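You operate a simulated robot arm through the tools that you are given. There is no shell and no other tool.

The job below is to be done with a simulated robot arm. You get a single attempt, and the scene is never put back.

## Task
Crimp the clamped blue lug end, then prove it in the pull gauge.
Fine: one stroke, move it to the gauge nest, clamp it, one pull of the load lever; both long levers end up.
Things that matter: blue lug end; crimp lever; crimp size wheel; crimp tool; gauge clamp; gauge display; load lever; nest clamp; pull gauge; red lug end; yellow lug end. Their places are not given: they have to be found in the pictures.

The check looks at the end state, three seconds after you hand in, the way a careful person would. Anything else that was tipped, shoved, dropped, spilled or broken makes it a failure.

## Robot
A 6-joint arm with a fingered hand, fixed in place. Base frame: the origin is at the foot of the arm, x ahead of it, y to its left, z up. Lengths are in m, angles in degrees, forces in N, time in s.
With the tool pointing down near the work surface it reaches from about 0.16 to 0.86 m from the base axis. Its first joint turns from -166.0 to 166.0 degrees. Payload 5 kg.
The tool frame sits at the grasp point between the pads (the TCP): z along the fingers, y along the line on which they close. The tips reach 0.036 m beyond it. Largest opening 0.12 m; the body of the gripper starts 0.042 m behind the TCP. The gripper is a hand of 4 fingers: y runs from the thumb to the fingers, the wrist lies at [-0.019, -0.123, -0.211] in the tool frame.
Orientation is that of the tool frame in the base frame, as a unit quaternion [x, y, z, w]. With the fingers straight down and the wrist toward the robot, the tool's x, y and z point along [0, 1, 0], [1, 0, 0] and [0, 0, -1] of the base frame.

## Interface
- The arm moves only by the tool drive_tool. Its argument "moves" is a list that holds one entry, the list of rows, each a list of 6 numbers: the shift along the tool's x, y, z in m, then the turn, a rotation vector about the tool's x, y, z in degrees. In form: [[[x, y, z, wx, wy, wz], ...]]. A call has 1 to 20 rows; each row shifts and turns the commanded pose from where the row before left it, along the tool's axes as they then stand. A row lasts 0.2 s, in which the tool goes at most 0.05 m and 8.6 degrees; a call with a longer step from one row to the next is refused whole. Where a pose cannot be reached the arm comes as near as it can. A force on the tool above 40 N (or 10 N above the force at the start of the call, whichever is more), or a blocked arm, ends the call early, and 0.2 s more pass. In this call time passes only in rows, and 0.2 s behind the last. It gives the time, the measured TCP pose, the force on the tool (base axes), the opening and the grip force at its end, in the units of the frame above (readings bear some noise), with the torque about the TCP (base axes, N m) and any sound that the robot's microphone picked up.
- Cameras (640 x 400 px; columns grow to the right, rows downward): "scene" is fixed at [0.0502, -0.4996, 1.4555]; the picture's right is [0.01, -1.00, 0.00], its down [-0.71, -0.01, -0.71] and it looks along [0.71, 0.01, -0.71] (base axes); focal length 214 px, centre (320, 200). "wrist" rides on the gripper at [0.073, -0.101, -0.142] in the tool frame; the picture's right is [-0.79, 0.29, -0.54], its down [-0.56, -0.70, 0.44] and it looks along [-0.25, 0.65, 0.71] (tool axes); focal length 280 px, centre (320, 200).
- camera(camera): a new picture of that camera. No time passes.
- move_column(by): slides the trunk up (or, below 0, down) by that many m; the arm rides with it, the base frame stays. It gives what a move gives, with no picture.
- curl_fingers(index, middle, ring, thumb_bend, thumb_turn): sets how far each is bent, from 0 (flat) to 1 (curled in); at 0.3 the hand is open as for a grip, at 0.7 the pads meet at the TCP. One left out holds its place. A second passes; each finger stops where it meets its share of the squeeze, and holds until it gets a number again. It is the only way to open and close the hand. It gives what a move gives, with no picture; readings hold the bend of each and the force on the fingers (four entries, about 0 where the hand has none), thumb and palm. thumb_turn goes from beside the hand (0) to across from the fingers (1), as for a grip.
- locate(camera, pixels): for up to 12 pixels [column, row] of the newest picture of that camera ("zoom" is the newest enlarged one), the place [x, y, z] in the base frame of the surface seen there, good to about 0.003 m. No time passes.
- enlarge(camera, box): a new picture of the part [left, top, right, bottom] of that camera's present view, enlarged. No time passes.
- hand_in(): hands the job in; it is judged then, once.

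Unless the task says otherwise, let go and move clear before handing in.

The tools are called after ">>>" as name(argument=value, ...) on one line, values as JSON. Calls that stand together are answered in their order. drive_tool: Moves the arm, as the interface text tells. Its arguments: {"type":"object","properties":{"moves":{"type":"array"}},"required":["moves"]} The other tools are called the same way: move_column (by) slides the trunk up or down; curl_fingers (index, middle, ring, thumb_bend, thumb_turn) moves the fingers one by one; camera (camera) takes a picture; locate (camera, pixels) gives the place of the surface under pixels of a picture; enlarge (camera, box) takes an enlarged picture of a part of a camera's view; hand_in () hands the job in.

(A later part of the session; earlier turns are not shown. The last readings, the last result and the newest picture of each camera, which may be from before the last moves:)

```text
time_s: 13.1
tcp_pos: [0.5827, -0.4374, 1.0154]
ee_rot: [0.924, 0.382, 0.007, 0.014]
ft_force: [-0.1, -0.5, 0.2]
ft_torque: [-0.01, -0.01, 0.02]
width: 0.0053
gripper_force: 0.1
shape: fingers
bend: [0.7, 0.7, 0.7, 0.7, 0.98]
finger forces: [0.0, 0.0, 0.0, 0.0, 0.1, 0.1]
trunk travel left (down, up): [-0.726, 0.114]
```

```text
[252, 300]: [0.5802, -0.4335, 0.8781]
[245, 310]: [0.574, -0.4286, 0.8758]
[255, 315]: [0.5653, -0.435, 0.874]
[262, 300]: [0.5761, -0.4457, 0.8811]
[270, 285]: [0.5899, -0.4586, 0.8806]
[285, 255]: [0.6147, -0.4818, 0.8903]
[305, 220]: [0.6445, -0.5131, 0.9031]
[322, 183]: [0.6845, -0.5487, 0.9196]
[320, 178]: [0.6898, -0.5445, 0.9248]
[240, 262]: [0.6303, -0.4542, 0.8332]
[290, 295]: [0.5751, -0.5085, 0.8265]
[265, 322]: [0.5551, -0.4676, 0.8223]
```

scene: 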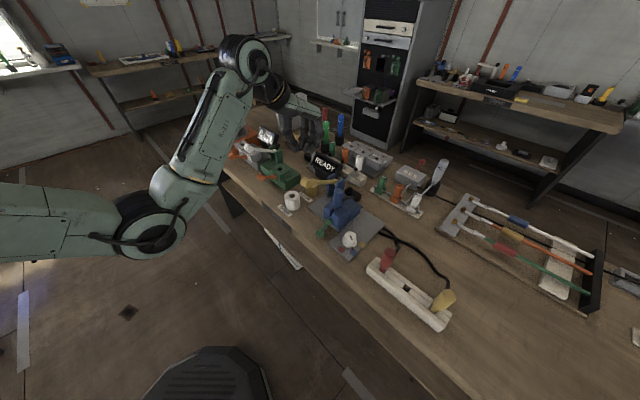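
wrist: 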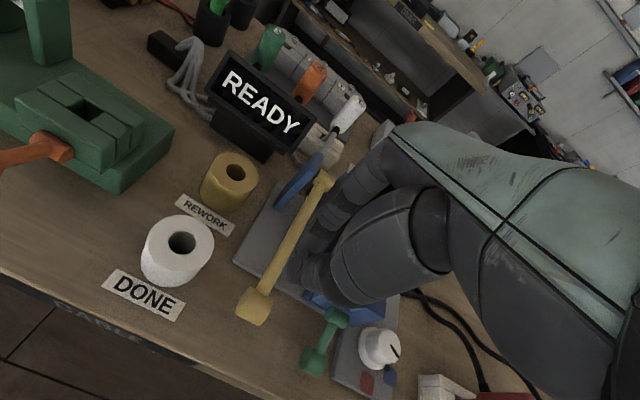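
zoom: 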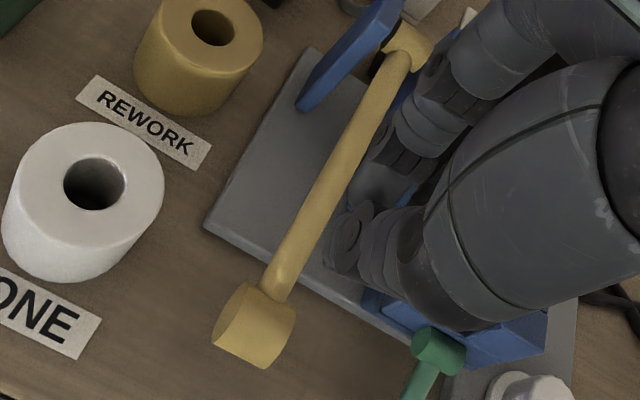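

The lowered knob is centred near (0.572,-0.437,0.866) and the shaft slopes about -16°. I'll raise the hand, yaw it 90° so it closes along the knob's axis, and tilt it 40° so the palm stays clear of the lug, checking the pose.

>>> drive_tool(moves=[[[0, 0, -0.05, 0, 0, 0], [0, 0, -0.05, 0, 0, 0], [0, 0, 0, 0, 0, -7.5], [0, 0, 0, 0, 0, -7.5], [0, 0, 0, 0, 0, -7.5], [0, 0, 0, 0, 0, -7.5], [0, 0, 0, 0, 0, -7.5], [0, 0, 0, 0, 0, -7.5], [0, 0, 0, 0, 0, -7.5], [0, 0, 0, 0, 0, -7.5], [0, 0, 0, 0, 0, -7.5], [0, 0, 0, 0, 0, -7.5], [0, 0, 0, 0, 0, -7.5], [0, 0, 0, 0, 0, -7.5]]])

>>> curl_fingers(index=0.4, middle=0.4, ring=0.4, thumb_bend=0.4)

>>> camera(camera="scene")

>>> camera(camera="wrist")

```text
time_s: 16.1
tcp_pos: [0.5819, -0.4365, 1.1142]
ee_rot: [0.381, 0.924, -0.004, 0.015]
ft_force: [0.1, -0.5, 0.4]
ft_torque: [0.01, -0.03, -0.01]
width: 0.0055
gripper_force: 0.1
shape: fingers
bend: [0.7, 0.7, 0.7, 0.7, 0.98]
finger forces: [0.0, 0.0, 0.1, 0.0, 0.1, 0.0]
trunk travel left (down, up): [-0.726, 0.114]
```

```text
time_s: 17.1
tcp_pos: [0.5801, -0.4345, 1.1145]
ee_rot: [0.383, 0.924, -0.005, 0.016]
ft_force: [0.0, 0.0, -0.2]
ft_torque: [0.03, 0.0, -0.01]
width: 0.0937
gripper_force: 0.0
shape: fingers
bend: [0.4, 0.4, 0.4, 0.4, 0.98]
finger forces: [0.0, 0.0, 0.1, 0.0, 0.1, 0.0]
trunk travel left (down, up): [-0.726, 0.114]
```

```text
taken
```

scene: 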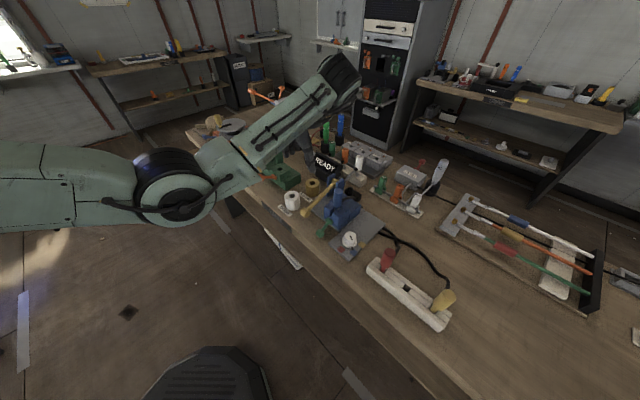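

```text
taken
```

wrist: 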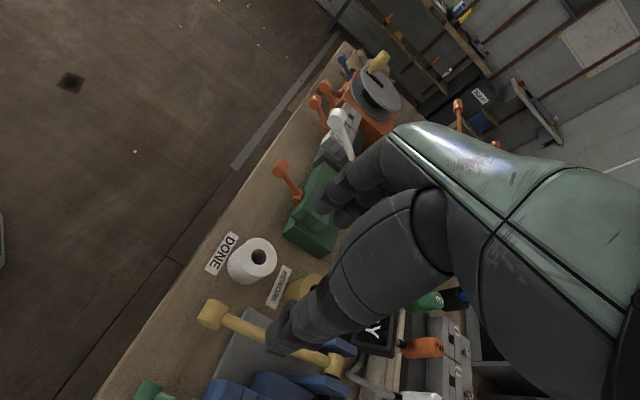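

The yawed pose was reached. Now I'll tilt the hand 40° toward the robot side about the tool's y.

>>> drive_tool(moves=[[[0, 0, 0, 0, -8, 0], [0, 0, 0, 0, -8, 0], [0, 0, 0, 0, -8, 0], [0, 0, 0, 0, -8, 0], [0, 0, 0, 0, -8, 0]]])

>>> camera(camera="scene")

>>> camera(camera="wrist")

```text
time_s: 18.3
tcp_pos: [0.5808, -0.4361, 1.1158]
ee_rot: [0.359, 0.862, -0.137, 0.332]
ft_force: [-0.4, 0.9, -0.5]
ft_torque: [0.0, 0.02, -0.01]
width: 0.0941
gripper_force: 0.1
shape: fingers
bend: [0.4, 0.4, 0.4, 0.4, 0.98]
finger forces: [0.0, 0.0, 0.1, 0.0, 0.1, 0.0]
trunk travel left (down, up): [-0.726, 0.114]
```

```text
taken
```

scene: 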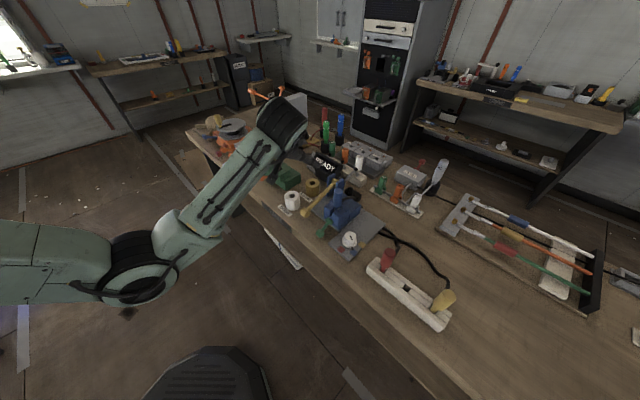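

```text
taken
```

wrist: 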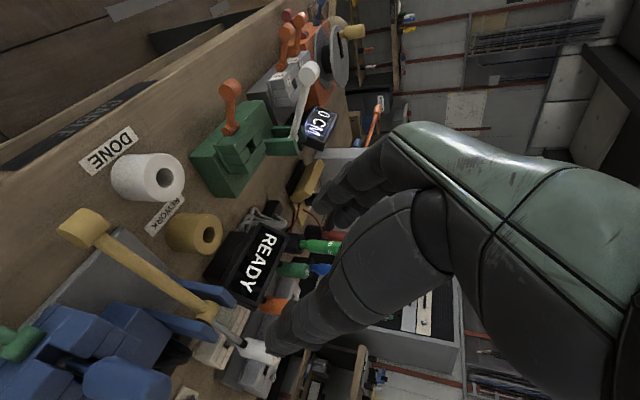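

The hand is tilted about 42° with closing direction along l. I'll move to a pre-grasp point 0.10 m back from the lowered knob along the finger direction.

>>> drive_tool(moves=[[[0.0343, -0.0015, 0.0165, 0, 0, 0], [0.0343, -0.0015, 0.0165, 0, 0, 0], [0.0343, -0.0015, 0.0165, 0, 0, 0], [0.0343, -0.0015, 0.0165, 0, 0, 0], [0.0343, -0.0015, 0.0165, 0, 0, 0]]])

>>> enlarge(camera="scene", box=[230, 130, 370, 250])

>>> camera(camera="wrist")

```text
time_s: 19.5
tcp_pos: [0.5242, -0.3885, 0.9395]
ee_rot: [0.359, 0.862, -0.136, 0.331]
ft_force: [0.8, -0.6, -0.7]
ft_torque: [-0.01, 0.0, 0.03]
width: 0.0937
gripper_force: 0.0
shape: fingers
bend: [0.4, 0.4, 0.4, 0.4, 0.98]
finger forces: [0.0, 0.0, 0.1, 0.1, 0.1, 0.1]
trunk travel left (down, up): [-0.726, 0.114]
```

```text
3.33 times, centred on (300, 190) of scene
```

zoom: 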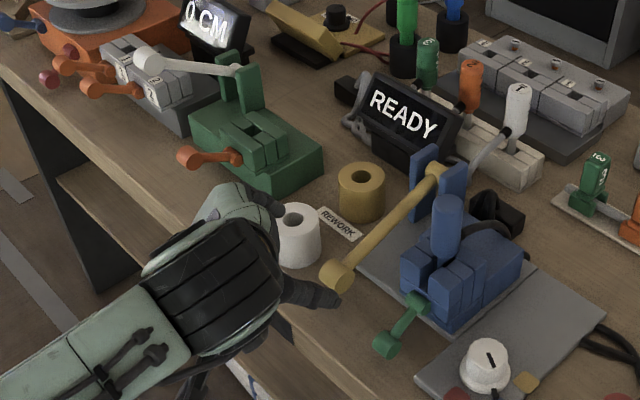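

```text
taken
```

wrist: 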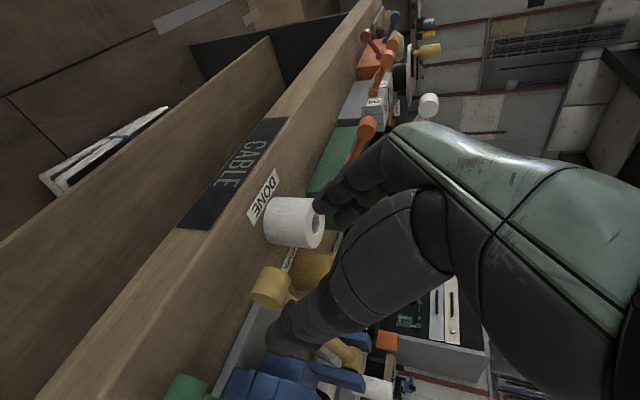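

The thumb is at scene zoom (320,295) and the fingers near (265,205), with the DONE roll at (298,235) close by. I'll measure the roll and the knob precisely before going in.

>>> enlarge(camera="scene", box=[270, 170, 350, 230])

>>> locate(camera="zoom", pixels=[[80, 170], [140, 200], [170, 165], [120, 140], [295, 270], [320, 290], [290, 300], [305, 305], [330, 260], [200, 330], [260, 325], [120, 240]])

```text
6.67 times, centred on (310, 200) of scene
```

zoom: 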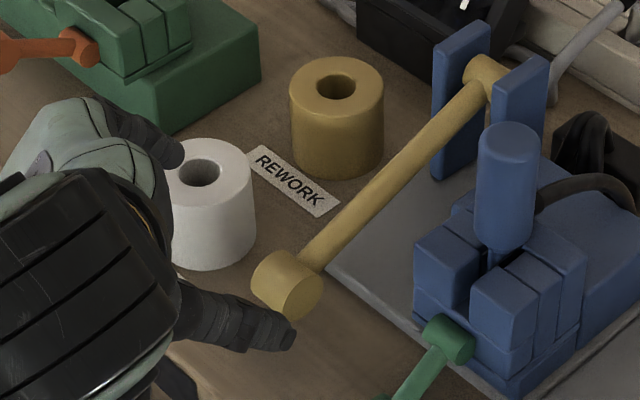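

```text
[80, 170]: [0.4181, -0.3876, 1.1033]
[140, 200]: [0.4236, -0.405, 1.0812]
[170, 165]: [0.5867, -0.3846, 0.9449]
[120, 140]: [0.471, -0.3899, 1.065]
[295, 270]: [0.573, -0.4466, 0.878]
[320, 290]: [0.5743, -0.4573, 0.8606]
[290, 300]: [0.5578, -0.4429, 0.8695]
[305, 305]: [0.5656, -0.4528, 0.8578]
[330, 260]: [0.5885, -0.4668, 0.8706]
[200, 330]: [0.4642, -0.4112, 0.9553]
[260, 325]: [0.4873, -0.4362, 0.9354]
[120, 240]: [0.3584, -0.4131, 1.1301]
```

The knob's near end face is around (0.565,-0.449,0.865). I'll get the roll's rim too.

>>> locate(camera="zoom", pixels=[[235, 175], [205, 148], [215, 195], [195, 200], [250, 190], [190, 240], [215, 262], [240, 240]])

>>> curl_fingers(index=0.48, middle=0.48, ring=0.48, thumb_bend=0.48)

>>> enlarge(camera="scene", box=[270, 170, 350, 230])

```text
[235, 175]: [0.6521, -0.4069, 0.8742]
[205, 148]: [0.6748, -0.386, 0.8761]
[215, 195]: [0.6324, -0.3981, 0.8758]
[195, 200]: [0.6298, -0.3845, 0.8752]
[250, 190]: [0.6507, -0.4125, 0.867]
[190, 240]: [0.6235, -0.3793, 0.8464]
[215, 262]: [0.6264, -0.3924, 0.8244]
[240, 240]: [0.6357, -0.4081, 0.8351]
```

```text
time_s: 20.5
tcp_pos: [0.5247, -0.3894, 0.9392]
ee_rot: [0.359, 0.862, -0.135, 0.331]
ft_force: [-0.4, 0.3, -0.3]
ft_torque: [0.0, 0.02, 0.02]
width: 0.0709
gripper_force: 0.1
shape: fingers
bend: [0.48, 0.48, 0.48, 0.48, 0.98]
finger forces: [0.1, 0.1, 0.0, 0.0, 0.0, 0.0]
trunk travel left (down, up): [-0.726, 0.114]
```

```text
6.67 times, centred on (310, 200) of scene
```

zoom: 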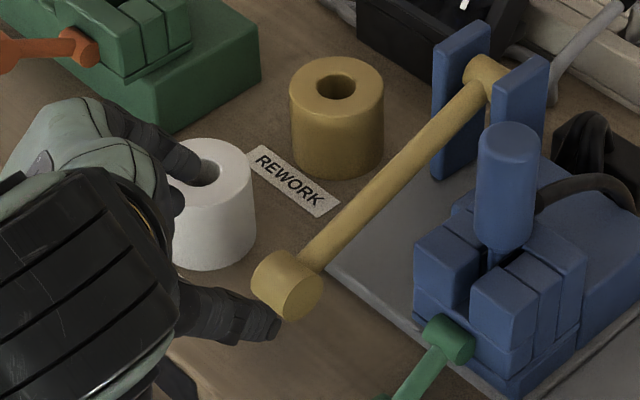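

The DONE roll's centre is near (0.651,-0.380), top 0.876, and should stay about 15 mm clear of the fingers. I'll advance along the finger direction to straddle the knob.

>>> drive_tool(moves=[[[-0.0005, 0.0005, 0.02, 0, 0, 0], [-0.0005, 0.0005, 0.02, 0, 0, 0], [-0.0005, 0.0005, 0.02, 0, 0, 0]]])

>>> enlarge(camera="scene", box=[270, 170, 350, 230])

>>> enlarge(camera="wrist", box=[180, 200, 400, 400])

```text
time_s: 21.3
tcp_pos: [0.5549, -0.418, 0.8947]
ee_rot: [0.359, 0.863, -0.135, 0.33]
ft_force: [0.0, 0.2, -0.3]
ft_torque: [0.02, 0.01, 0.02]
width: 0.0712
gripper_force: 0.1
shape: fingers
bend: [0.48, 0.48, 0.48, 0.48, 0.98]
finger forces: [0.0, 0.1, 0.0, 0.0, 0.0, 0.0]
trunk travel left (down, up): [-0.726, 0.114]
```

```text
6.67 times, centred on (310, 200) of scene
```

zoom: 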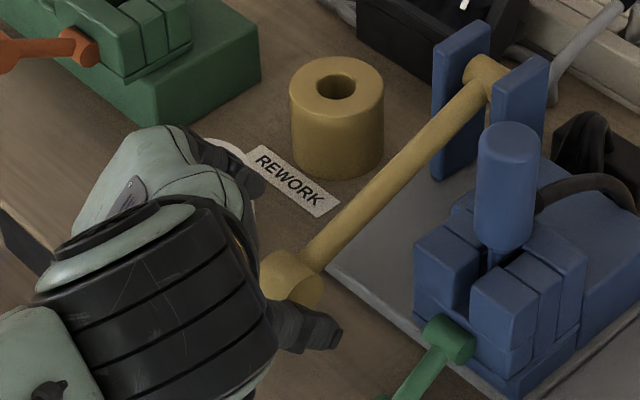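

```text
2.00 times, centred on (290, 300) of wrist
```

zoom: 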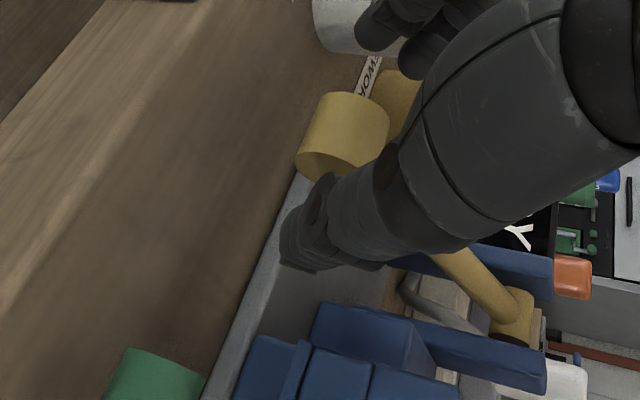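

The knob lies between thumb and fingers on the finger axis (wrist zoom 345,140). I'll advance the last 19 mm and close on it.

>>> drive_tool(moves=[[[0, 0, 0.01, 0, 0, 0], [0, 0, 0.009, 0, 0, 0]]])

>>> curl_fingers(index=0.62, middle=0.62, ring=0.62, thumb_bend=0.62)

>>> enlarge(camera="scene", box=[270, 170, 350, 230])

>>> enlarge(camera="wrist", box=[180, 200, 400, 400])

```text
time_s: 21.9
tcp_pos: [0.5632, -0.4267, 0.8791]
ee_rot: [0.358, 0.863, -0.135, 0.331]
ft_force: [0.3, 0.0, 0.7]
ft_torque: [-0.01, -0.01, 0.0]
width: 0.0709
gripper_force: 0.0
shape: fingers
bend: [0.48, 0.48, 0.48, 0.48, 0.98]
finger forces: [0.0, 0.0, 0.1, 0.1, 0.1, 0.0]
trunk travel left (down, up): [-0.726, 0.114]
```

```text
time_s: 22.9
tcp_pos: [0.5631, -0.4259, 0.881]
ee_rot: [0.358, 0.862, -0.136, 0.331]
ft_force: [1.2, -0.8, -0.1]
ft_torque: [-0.01, 0.05, 0.06]
width: 0.0517
gripper_force: 9.5
shape: fingers
bend: [0.56, 0.58, 0.62, 0.54, 0.97]
finger forces: [5.3, 4.3, 0.1, 0.1, 9.4, 0.1]
trunk travel left (down, up): [-0.726, 0.114]
```

```text
6.67 times, centred on (310, 200) of scene
```

zoom: 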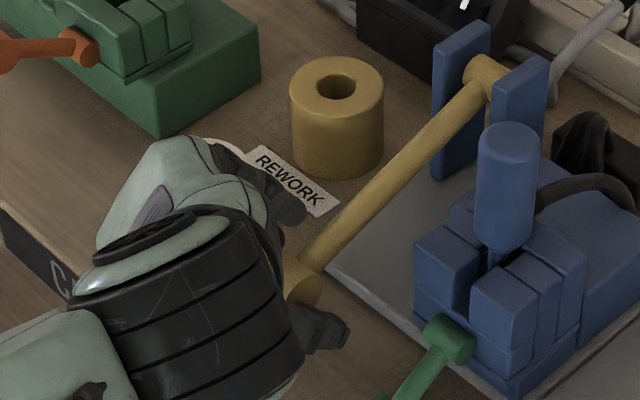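

```text
2.00 times, centred on (290, 300) of wrist
```

zoom: 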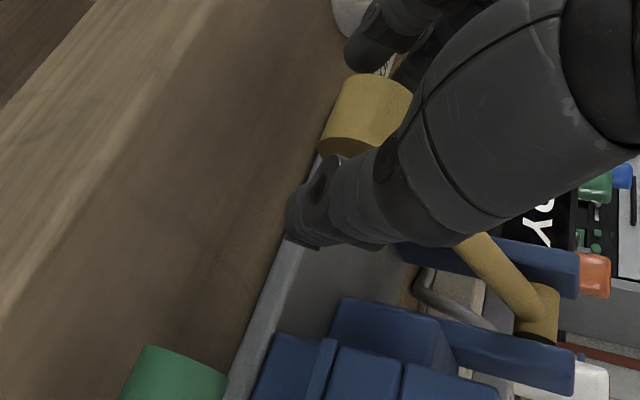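

The knob is gripped (9.5 N between thumb, index and middle). I'll raise it along the lever's arc, first half.

>>> drive_tool(moves=[[[-0.0057, 0, -0.0093, 0, 0, 0], [-0.0057, 0, -0.0093, 0, 0, 0], [-0.0057, 0, -0.0093, 0, 0, 0], [-0.0074, 0, -0.0082, 0, 0, 0], [-0.0074, 0, -0.0082, 0, 0, 0], [-0.0074, 0, -0.0082, 0, 0, 0]]])

>>> enlarge(camera="scene", box=[270, 150, 350, 230])

```text
time_s: 24.3
tcp_pos: [0.5588, -0.4226, 0.9469]
ee_rot: [0.359, 0.862, -0.135, 0.331]
ft_force: [-5.0, 3.9, -0.8]
ft_torque: [0.11, 0.29, 0.05]
width: 0.0517
gripper_force: 10.2
shape: fingers
bend: [0.56, 0.59, 0.62, 0.55, 0.96]
finger forces: [8.2, 3.6, 0.0, 0.0, 9.4, 0.0]
trunk travel left (down, up): [-0.726, 0.114]
```

```text
5.00 times, centred on (310, 190) of scene
```

zoom: 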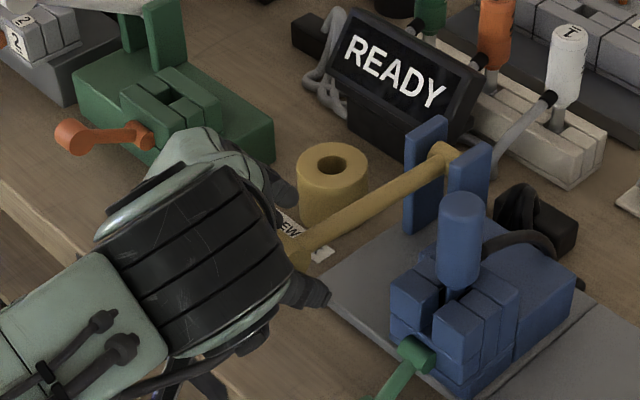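

The lever is rising with the hand. I'll continue the second half of the arc up to its stop.

>>> drive_tool(moves=[[[-0.0084, 0, -0.0068, 0, 0, 0], [-0.0084, 0, -0.0068, 0, 0, 0], [-0.0084, 0, -0.0068, 0, 0, 0], [-0.0094, 0, -0.005, 0, 0, 0], [-0.0094, 0, -0.005, 0, 0, 0], [-0.0094, 0, -0.005, 0, 0, 0]]])

>>> enlarge(camera="scene", box=[270, 150, 350, 230])

```text
time_s: 25.7
tcp_pos: [0.5699, -0.4333, 1.0084]
ee_rot: [0.359, 0.862, -0.136, 0.33]
ft_force: [-0.3, 1.9, -1.3]
ft_torque: [0.09, 0.2, -0.03]
width: 0.0515
gripper_force: 10.6
shape: fingers
bend: [0.56, 0.59, 0.62, 0.56, 0.96]
finger forces: [6.9, 5.1, 0.0, 0.0, 8.6, 0.1]
trunk travel left (down, up): [-0.726, 0.114]
```

```text
5.00 times, centred on (310, 190) of scene
```

zoom: 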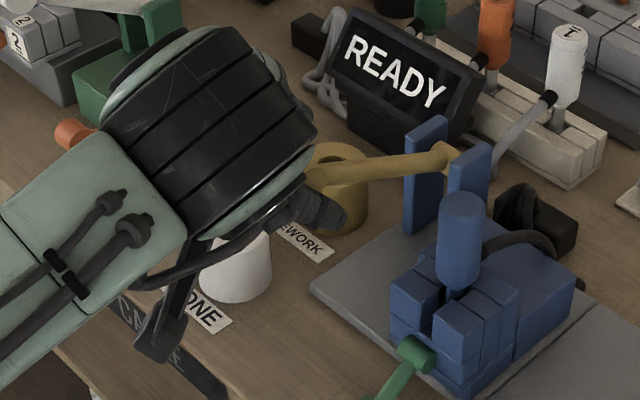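

The lever is almost back to its starting height (knob z≈0.993). I'll nudge it up to its stop.

>>> drive_tool(moves=[[[-0.0056, 0, -0.0017, 0, 0, 0], [-0.0056, 0, -0.0017, 0, 0, 0], [-0.0056, 0, -0.0017, 0, 0, 0]]])

>>> enlarge(camera="scene", box=[270, 150, 350, 230])

```text
time_s: 26.5
tcp_pos: [0.5746, -0.4376, 1.0219]
ee_rot: [0.358, 0.863, -0.135, 0.329]
ft_force: [-7.9, 7.4, -9.7]
ft_torque: [0.25, 0.44, 0.07]
width: 0.0518
gripper_force: 10.7
shape: fingers
bend: [0.56, 0.6, 0.62, 0.56, 0.95]
finger forces: [10.1, 2.3, 0.0, 0.0, 10.0, 0.1]
trunk travel left (down, up): [-0.726, 0.114]
```

```text
5.00 times, centred on (310, 190) of scene
```

zoom: 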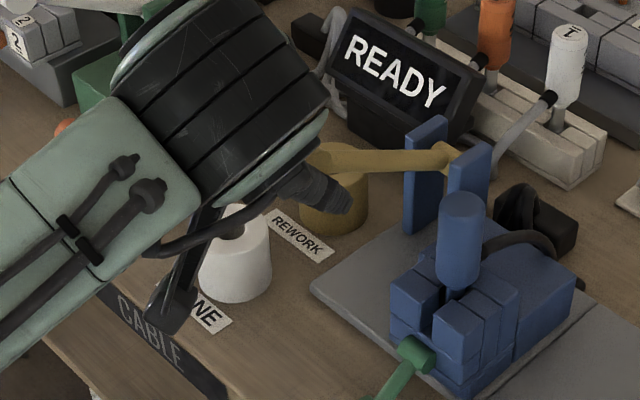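

A -9.7 N reaction shows the lever is at its upper stop, matching its original look. I'll release and back away along the fingers.

>>> curl_fingers(index=0.4, middle=0.4, ring=0.4, thumb_bend=0.4)

>>> drive_tool(moves=[[[0, 0, -0.02, 0, 0, 0], [0, 0, -0.04, 0, 0, 0], [0, 0, -0.04, 0, 0, 0], [0, 0, -0.03, 0, 0, 0]]])

>>> camera(camera="scene")

>>> enlarge(camera="scene", box=[270, 130, 370, 250])

>>> camera(camera="wrist")

```text
time_s: 27.5
tcp_pos: [0.5765, -0.4404, 1.0226]
ee_rot: [0.359, 0.862, -0.135, 0.331]
ft_force: [-1.2, 0.9, -0.2]
ft_torque: [0.02, 0.03, -0.02]
width: 0.094
gripper_force: 0.2
shape: fingers
bend: [0.4, 0.4, 0.4, 0.4, 0.97]
finger forces: [0.1, 0.0, 0.0, 0.0, 0.1, 0.0]
trunk travel left (down, up): [-0.726, 0.114]
```

```text
time_s: 28.5
tcp_pos: [0.5138, -0.3777, 1.1199]
ee_rot: [0.358, 0.862, -0.136, 0.331]
ft_force: [1.0, 0.0, -0.1]
ft_torque: [0.01, 0.01, 0.0]
width: 0.0938
gripper_force: 0.2
shape: fingers
bend: [0.4, 0.4, 0.4, 0.4, 0.97]
finger forces: [0.2, 0.1, 0.0, 0.0, 0.0, 0.0]
trunk travel left (down, up): [-0.726, 0.114]
```

```text
taken
```

scene: 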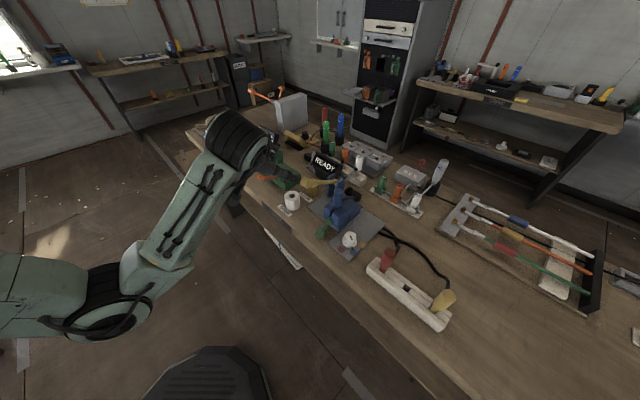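

```text
3.33 times, centred on (320, 190) of scene
```

zoom: 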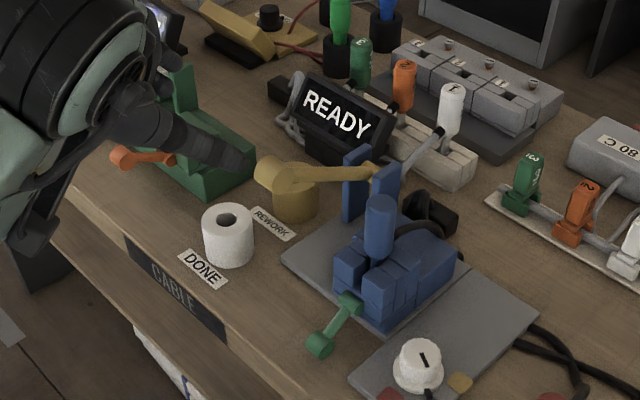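

```text
taken
```

wrist: 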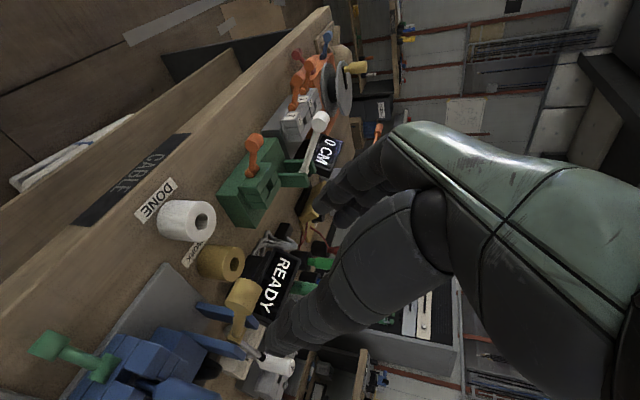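

The crimp lever is back up (zoom 270,170). Next is the green nest clamp; I'll measure its knob and pivot exactly.

>>> enlarge(camera="scene", box=[300, 200, 364, 240])

>>> locate(camera="zoom", pixels=[[185, 345], [205, 335], [215, 350], [195, 365], [220, 325], [245, 300], [265, 270], [290, 240], [280, 225], [310, 245], [175, 330], [230, 345]])

>>> enlarge(camera="wrist", box=[10, 310, 154, 400])

>>> locate(camera="wrist", pixels=[[40, 343], [50, 350], [48, 337], [58, 343], [75, 355], [100, 365], [105, 372]])

```text
10.00 times, centred on (332, 220) of scene
```

zoom: 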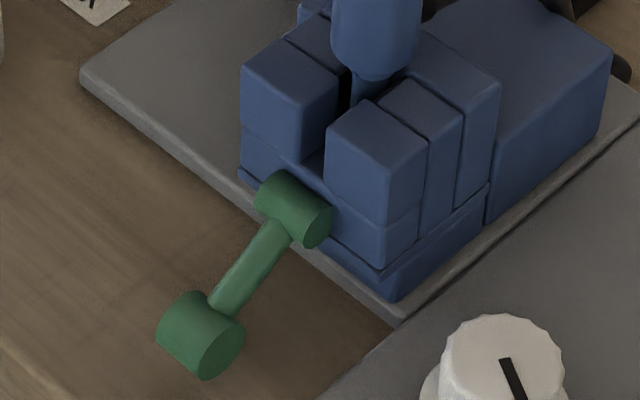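

```text
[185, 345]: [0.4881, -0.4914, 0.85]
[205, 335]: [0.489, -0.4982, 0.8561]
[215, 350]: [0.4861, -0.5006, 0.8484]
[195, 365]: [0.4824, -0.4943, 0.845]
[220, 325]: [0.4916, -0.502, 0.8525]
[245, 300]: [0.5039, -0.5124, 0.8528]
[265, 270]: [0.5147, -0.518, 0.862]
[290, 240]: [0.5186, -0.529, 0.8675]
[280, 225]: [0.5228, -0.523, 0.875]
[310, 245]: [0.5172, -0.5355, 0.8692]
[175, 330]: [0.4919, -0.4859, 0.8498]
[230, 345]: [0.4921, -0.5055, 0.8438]
```

```text
4.44 times, centred on (82, 355) of wrist
```

zoom: 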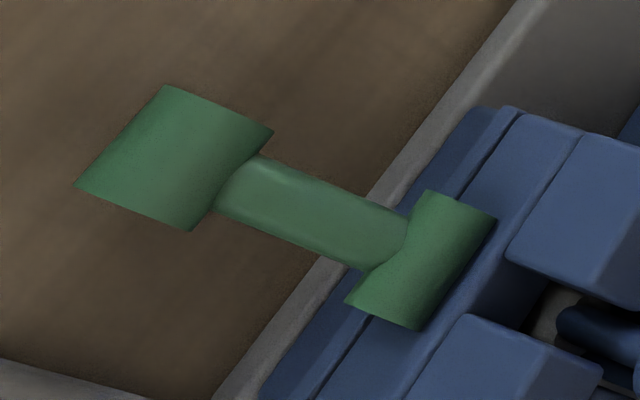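

```text
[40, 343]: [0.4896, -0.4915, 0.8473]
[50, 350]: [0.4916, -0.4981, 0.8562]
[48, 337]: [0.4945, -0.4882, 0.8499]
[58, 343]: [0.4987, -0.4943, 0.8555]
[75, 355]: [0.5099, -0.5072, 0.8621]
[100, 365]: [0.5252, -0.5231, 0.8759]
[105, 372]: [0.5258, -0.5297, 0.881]
```

The nest-clamp knob is centred near (0.4975,-0.4945,0.846), very close to the table, so the lowest finger must be kept out of the way. I'll curl the ring finger fully and look to see which side it is on.

>>> enlarge(camera="wrist", box=[240, 120, 400, 360])

>>> curl_fingers(ring=1.0)

>>> enlarge(camera="wrist", box=[240, 120, 400, 360])

>>> enlarge(camera="scene", box=[190, 80, 330, 200])

```text
1.67 times, centred on (320, 240) of wrist
```

zoom: 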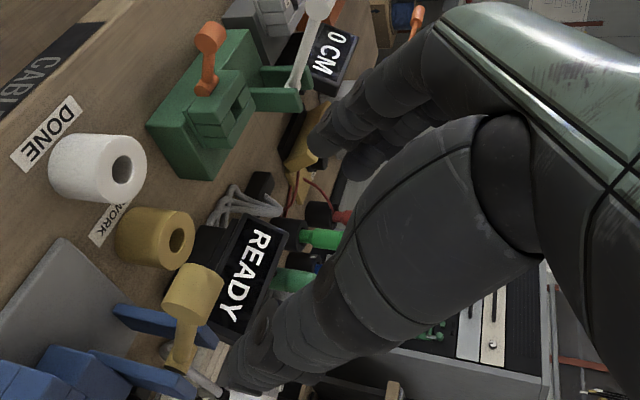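

```text
time_s: 29.5
tcp_pos: [0.5153, -0.3774, 1.1207]
ee_rot: [0.359, 0.862, -0.135, 0.331]
ft_force: [0.3, -0.8, 0.4]
ft_torque: [0.0, -0.01, 0.01]
width: 0.0939
gripper_force: 0.0
shape: fingers
bend: [0.4, 0.4, 1.0, 0.4, 0.97]
finger forces: [0.0, 0.0, 0.0, 0.0, 0.1, 0.0]
trunk travel left (down, up): [-0.726, 0.114]
```

```text
1.67 times, centred on (320, 240) of wrist
```

zoom: 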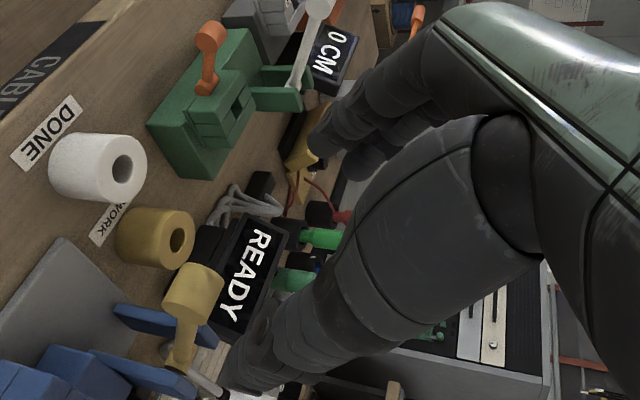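

```text
3.33 times, centred on (260, 140) of scene
```

zoom: 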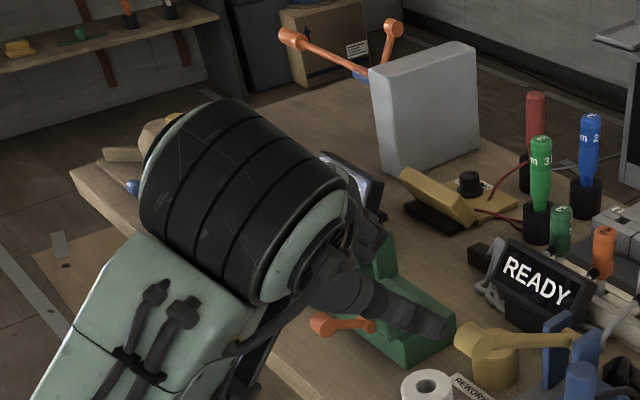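

The ring finger is hidden from the wrist camera, so it is on the upper side and the index is the lower one. I'll curl the index away instead and reopen the ring.

>>> curl_fingers(index=1.0, middle=0.45, ring=0.45, thumb_bend=0.45)

>>> enlarge(camera="wrist", box=[240, 120, 400, 360])

```text
time_s: 30.5
tcp_pos: [0.5155, -0.3786, 1.1207]
ee_rot: [0.359, 0.862, -0.135, 0.331]
ft_force: [0.6, -0.2, -1.0]
ft_torque: [0.0, 0.0, -0.01]
width: 0.0713
gripper_force: 0.1
shape: fingers
bend: [1.0, 0.45, 0.45, 0.45, 0.97]
finger forces: [0.1, 0.0, 0.0, 0.0, 0.0, 0.1]
trunk travel left (down, up): [-0.726, 0.114]
```

```text
1.67 times, centred on (320, 240) of wrist
```

zoom: 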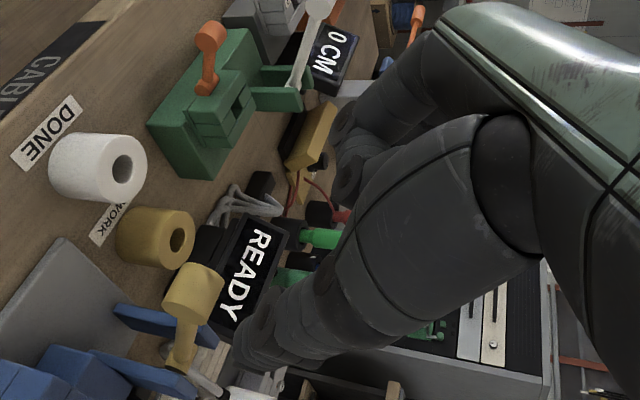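

The index is tucked away (tip gone from the wrist view). I'll move to a pre-grasp point 0.10 m back from the nest-clamp knob.

>>> drive_tool(moves=[[[0.0221, -0.0158, 0.0251, 0, 0, 0], [0.0221, -0.0158, 0.0251, 0, 0, 0], [0.0221, -0.0158, 0.0251, 0, 0, 0], [0.0221, -0.0158, 0.0251, 0, 0, 0], [0.0221, -0.0158, 0.0251, 0, 0, 0], [0.0221, -0.0158, 0.0251, 0, 0, 0]]])

>>> enlarge(camera="scene", box=[280, 180, 370, 260])

>>> camera(camera="wrist")

>>> enlarge(camera="wrist", box=[180, 200, 400, 400])

```text
time_s: 31.9
tcp_pos: [0.4495, -0.4479, 0.9186]
ee_rot: [0.36, 0.862, -0.135, 0.33]
ft_force: [0.3, 0.2, -0.8]
ft_torque: [0.01, 0.02, 0.05]
width: 0.0714
gripper_force: 0.0
shape: fingers
bend: [1.0, 0.45, 0.45, 0.45, 0.98]
finger forces: [0.0, 0.0, 0.0, 0.0, 0.0, 0.0]
trunk travel left (down, up): [-0.726, 0.114]
```

```text
5.00 times, centred on (325, 220) of scene
```

zoom: 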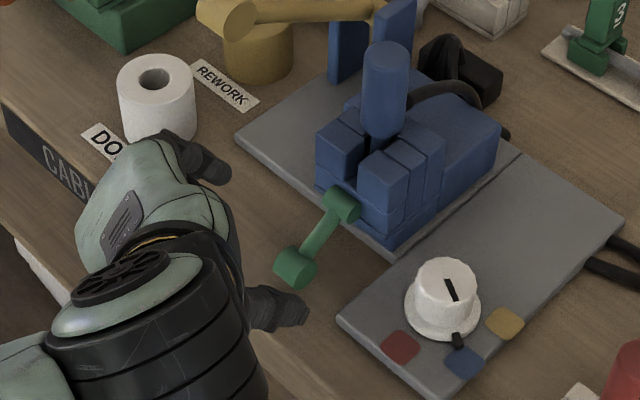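

```text
taken
```

wrist: 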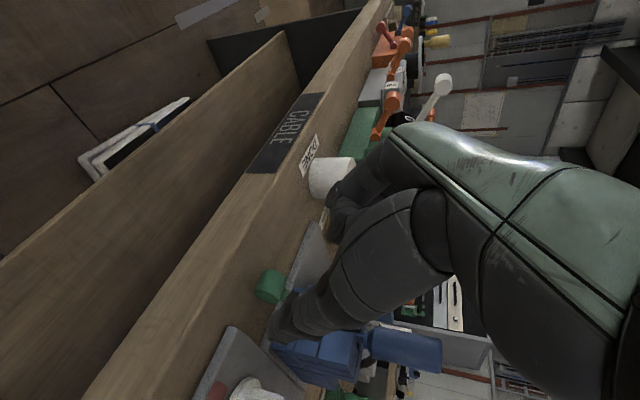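

```text
2.00 times, centred on (290, 300) of wrist
```

zoom: 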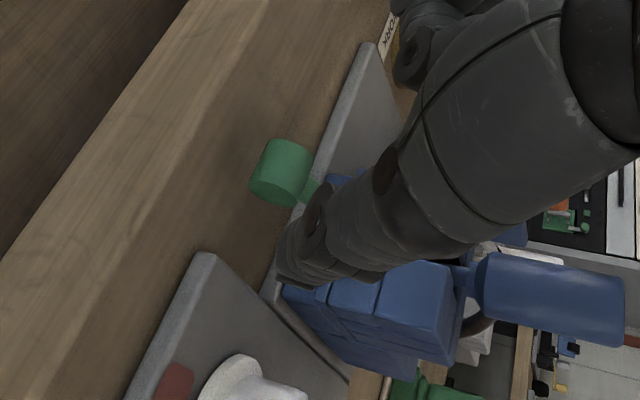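

The knob sits exactly on the finger axis (wrist zoom 280,172). I'll advance 0.06 m, check, then the rest.

>>> drive_tool(moves=[[[0, 0, 0.02, 0, 0, 0], [0, 0, 0.02, 0, 0, 0], [0, 0, 0.02, 0, 0, 0], [0, 0, 0.008, 0, 0, 0]]])

>>> enlarge(camera="scene", box=[280, 180, 370, 260])

>>> enlarge(camera="wrist", box=[180, 200, 400, 400])

```text
time_s: 32.9
tcp_pos: [0.4837, -0.4791, 0.8675]
ee_rot: [0.358, 0.863, -0.135, 0.33]
ft_force: [0.3, 0.6, -1.0]
ft_torque: [0.02, -0.03, -0.01]
width: 0.0715
gripper_force: 0.0
shape: fingers
bend: [1.0, 0.45, 0.45, 0.45, 0.98]
finger forces: [0.1, 0.0, 0.0, 0.1, 0.1, 0.0]
trunk travel left (down, up): [-0.726, 0.114]
```

```text
5.00 times, centred on (325, 220) of scene
```

zoom: 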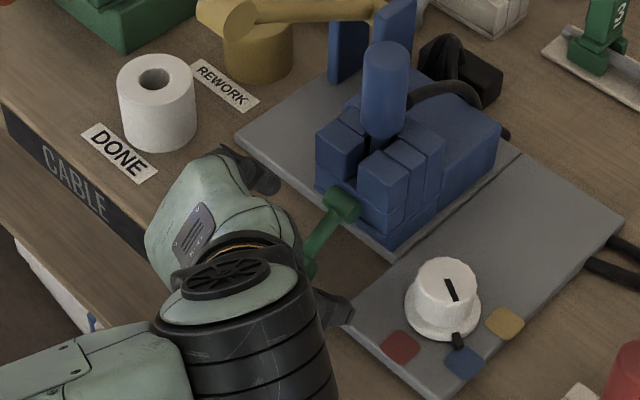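

```text
2.00 times, centred on (290, 300) of wrist
```

zoom: 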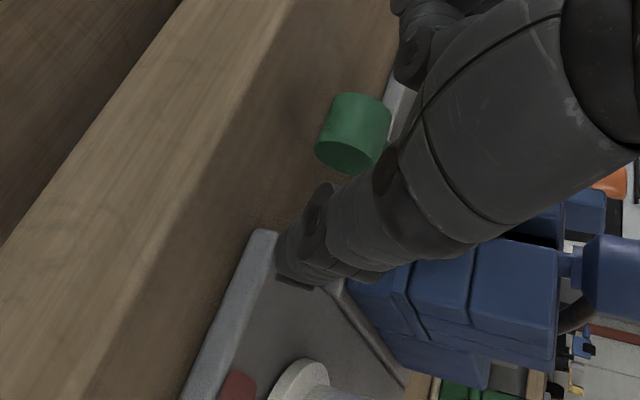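

The knob is between thumb and fingers. I'll advance 9 mm more and close the thumb, middle and ring on it.

>>> drive_tool(moves=[[[0, 0, 0.005, 0, 0, 0], [0, 0, 0.004, 0, 0, 0]]])

>>> curl_fingers(middle=0.68, ring=0.6, thumb_bend=0.66)

>>> enlarge(camera="wrist", box=[180, 200, 400, 400])

>>> enlarge(camera="scene", box=[280, 180, 370, 260])

```text
time_s: 33.5
tcp_pos: [0.4864, -0.4827, 0.8633]
ee_rot: [0.358, 0.862, -0.136, 0.332]
ft_force: [-0.8, 0.3, 4.8]
ft_torque: [-0.22, 0.12, -0.06]
width: 0.072
gripper_force: 2.0
shape: fingers
bend: [1.0, 0.45, 0.45, 0.45, 0.98]
finger forces: [0.1, 0.0, 0.0, 0.0, 3.9, 0.1]
trunk travel left (down, up): [-0.726, 0.114]
```

```text
time_s: 34.5
tcp_pos: [0.4857, -0.4846, 0.8626]
ee_rot: [0.358, 0.862, -0.136, 0.332]
ft_force: [-0.9, -9.7, 6.6]
ft_torque: [-0.36, 0.0, -0.13]
width: 0.0644
gripper_force: 7.5
shape: fingers
bend: [1.0, 0.65, 0.6, 0.59, 0.98]
finger forces: [0.1, 5.7, 0.0, 0.0, 10.5, 0.0]
trunk travel left (down, up): [-0.726, 0.114]
```

```text
2.00 times, centred on (290, 300) of wrist
```

zoom: 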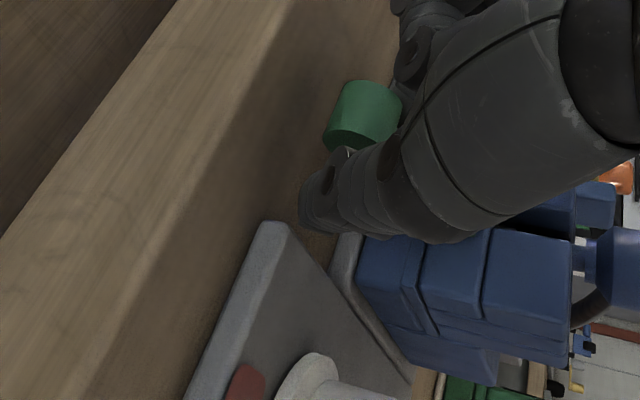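

```text
5.00 times, centred on (325, 220) of scene
```

zoom: 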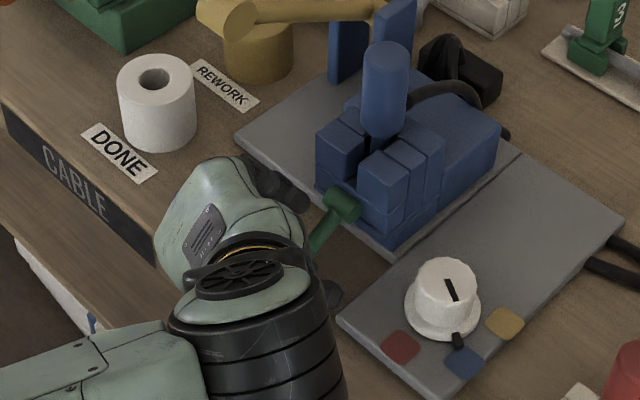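

The knob is pinched between thumb (10.5 N) and middle (5.7 N); the thumb had brushed the plate lightly. I'll raise the clamp lever along its arc.

>>> drive_tool(moves=[[[-0.0033, 0, -0.0078, 0, 0, 0], [-0.0033, 0, -0.0078, 0, 0, 0], [-0.0063, 0, -0.007, 0, 0, 0], [-0.0063, 0, -0.007, 0, 0, 0]]])

>>> enlarge(camera="scene", box=[280, 180, 370, 260])

>>> enlarge(camera="wrist", box=[180, 200, 400, 400])

```text
time_s: 35.5
tcp_pos: [0.4819, -0.4807, 0.8963]
ee_rot: [0.36, 0.862, -0.135, 0.33]
ft_force: [-5.0, -7.0, -1.9]
ft_torque: [-0.1, 0.15, -0.11]
width: 0.0648
gripper_force: 4.5
shape: fingers
bend: [1.0, 0.67, 0.6, 0.59, 0.97]
finger forces: [0.1, 0.7, 0.0, 0.0, 8.8, 0.0]
trunk travel left (down, up): [-0.726, 0.114]
```

```text
5.00 times, centred on (325, 220) of scene
```

zoom: 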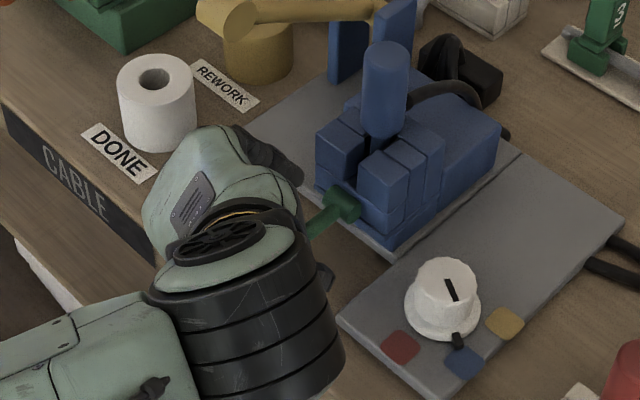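

```text
2.00 times, centred on (290, 300) of wrist
```

zoom: 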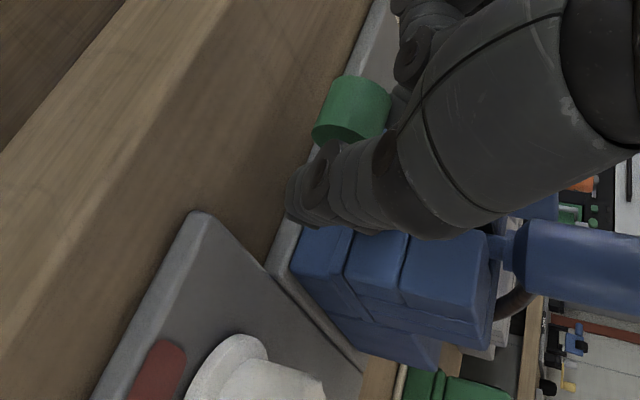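

The clamp lever is coming up; the middle finger's hold has weakened to 0.7 N. I'll tighten the middle finger and continue.

>>> curl_fingers(middle=0.76)

>>> drive_tool(moves=[[[-0.0063, -0.001, -0.005, 0, 0, 0], [-0.0075, -0.001, -0.004, 0, 0, 0], [-0.0075, 0, -0.004, 0, 0, 0]]])

>>> enlarge(camera="scene", box=[280, 180, 370, 260])

>>> enlarge(camera="wrist", box=[180, 200, 400, 400])

```text
time_s: 36.5
tcp_pos: [0.4818, -0.4813, 0.8968]
ee_rot: [0.359, 0.862, -0.134, 0.332]
ft_force: [-6.7, -5.4, -0.7]
ft_torque: [-0.07, 0.22, -0.15]
width: 0.0647
gripper_force: 4.5
shape: fingers
bend: [1.0, 0.76, 0.6, 0.59, 0.96]
finger forces: [0.0, 0.0, 0.0, 0.0, 9.0, 0.0]
trunk travel left (down, up): [-0.726, 0.114]
```

```text
time_s: 37.3
tcp_pos: [0.4856, -0.4874, 0.9208]
ee_rot: [0.358, 0.862, -0.136, 0.331]
ft_force: [-7.3, -4.0, -1.3]
ft_torque: [-0.09, 0.2, -0.11]
width: 0.0638
gripper_force: 4.4
shape: fingers
bend: [1.0, 0.76, 0.6, 0.6, 0.96]
finger forces: [0.0, 0.0, 0.0, 0.1, 7.7, 0.0]
trunk travel left (down, up): [-0.726, 0.114]
```

```text
5.00 times, centred on (325, 220) of scene
```

zoom: 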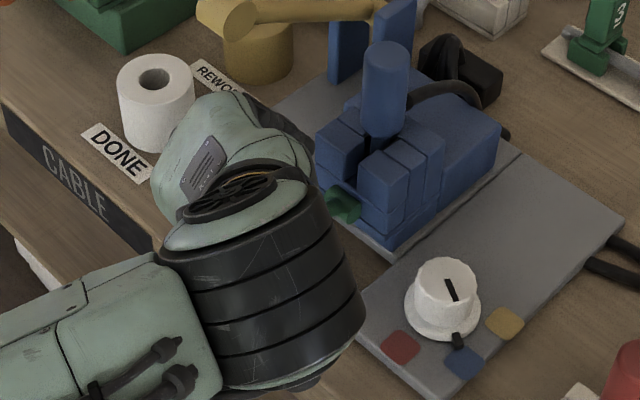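

```text
2.00 times, centred on (290, 300) of wrist
```

zoom: 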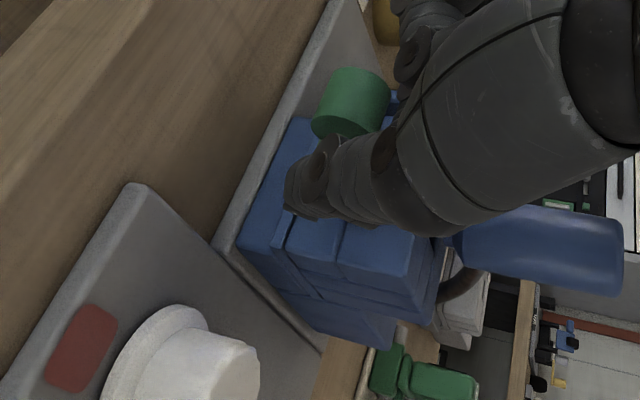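

The clamp knob (wrist zoom 352,105) rose along with the thumb. I'll open and back off to see where the clamp lever stays.

>>> curl_fingers(middle=0.4, ring=0.4, thumb_bend=0.4)

>>> drive_tool(moves=[[[0, 0, -0.03, 0, 0, 0], [0, 0, -0.04, 0, 0, 0], [0, 0, -0.03, 0, 0, 0]]])

>>> enlarge(camera="scene", box=[280, 180, 370, 260])

>>> camera(camera="wrist")

```text
time_s: 38.3
tcp_pos: [0.4857, -0.4864, 0.9213]
ee_rot: [0.359, 0.862, -0.136, 0.331]
ft_force: [0.4, -0.2, 0.9]
ft_torque: [0.01, 0.0, -0.01]
width: 0.0742
gripper_force: 0.1
shape: fingers
bend: [1.0, 0.4, 0.4, 0.4, 0.97]
finger forces: [0.0, 0.0, 0.0, 0.0, 0.0, 0.1]
trunk travel left (down, up): [-0.726, 0.114]
```

```text
time_s: 39.1
tcp_pos: [0.4378, -0.4376, 0.996]
ee_rot: [0.358, 0.863, -0.136, 0.331]
ft_force: [-0.7, 0.7, 0.2]
ft_torque: [0.01, 0.0, 0.03]
width: 0.074
gripper_force: 0.1
shape: fingers
bend: [1.0, 0.4, 0.4, 0.4, 0.97]
finger forces: [0.0, 0.0, 0.0, 0.0, 0.1, 0.0]
trunk travel left (down, up): [-0.726, 0.114]
```

```text
5.00 times, centred on (325, 220) of scene
```

zoom: 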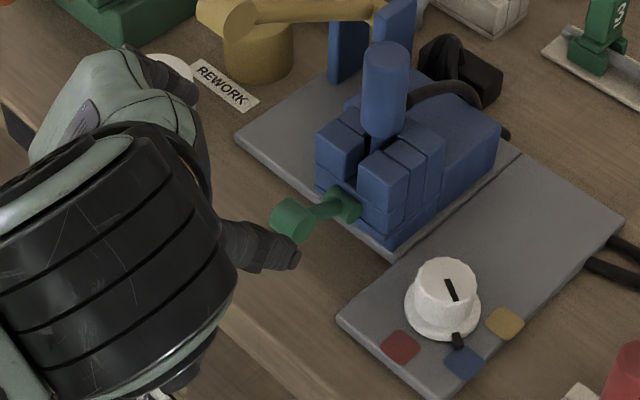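

```text
taken
```

wrist: 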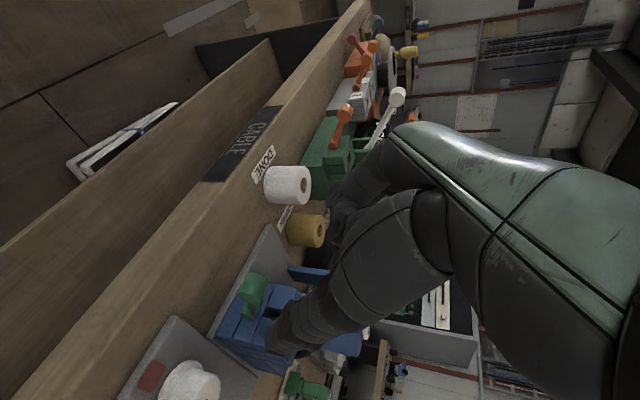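

The clamp lever has come up partway (knob at zoom 293,218). I'll measure its angle against the gauge clamp's open angle.

>>> enlarge(camera="scene", box=[300, 200, 364, 240])

>>> locate(camera="zoom", pixels=[[180, 210], [200, 205], [220, 225], [200, 235], [230, 240], [265, 200], [285, 185], [310, 195], [250, 200], [330, 230]])

>>> enlarge(camera="wrist", box=[200, 250, 328, 370])

>>> locate(camera="zoom", pixels=[[135, 80], [165, 110], [200, 100], [180, 140], [230, 120], [320, 330]])

```text
10.00 times, centred on (332, 220) of scene
```

zoom: 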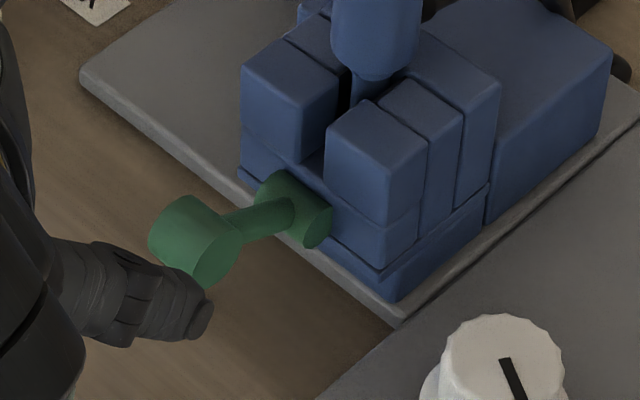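

```text
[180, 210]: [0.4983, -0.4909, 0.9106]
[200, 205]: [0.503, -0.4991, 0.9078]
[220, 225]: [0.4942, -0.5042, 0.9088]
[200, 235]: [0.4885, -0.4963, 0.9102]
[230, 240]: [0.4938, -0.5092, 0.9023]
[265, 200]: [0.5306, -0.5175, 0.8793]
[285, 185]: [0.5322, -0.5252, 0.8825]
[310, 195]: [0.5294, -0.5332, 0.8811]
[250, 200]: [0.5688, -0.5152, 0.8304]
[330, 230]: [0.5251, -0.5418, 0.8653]
```

```text
3.33 times, centred on (264, 310) of wrist
```

zoom: 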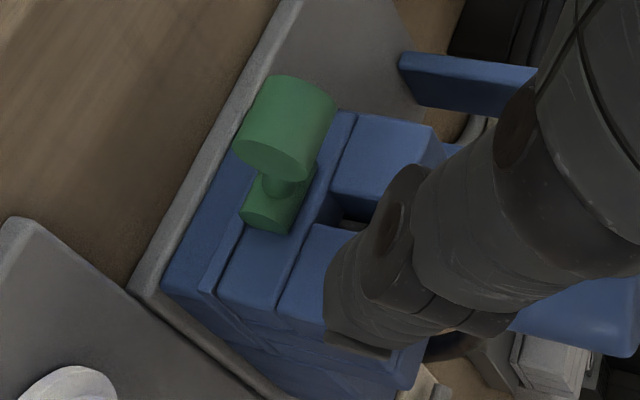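

```text
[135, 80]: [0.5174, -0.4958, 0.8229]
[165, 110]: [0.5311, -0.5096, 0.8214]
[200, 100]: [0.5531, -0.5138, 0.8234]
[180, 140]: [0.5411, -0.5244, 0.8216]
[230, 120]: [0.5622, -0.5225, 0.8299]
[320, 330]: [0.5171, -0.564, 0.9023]
```

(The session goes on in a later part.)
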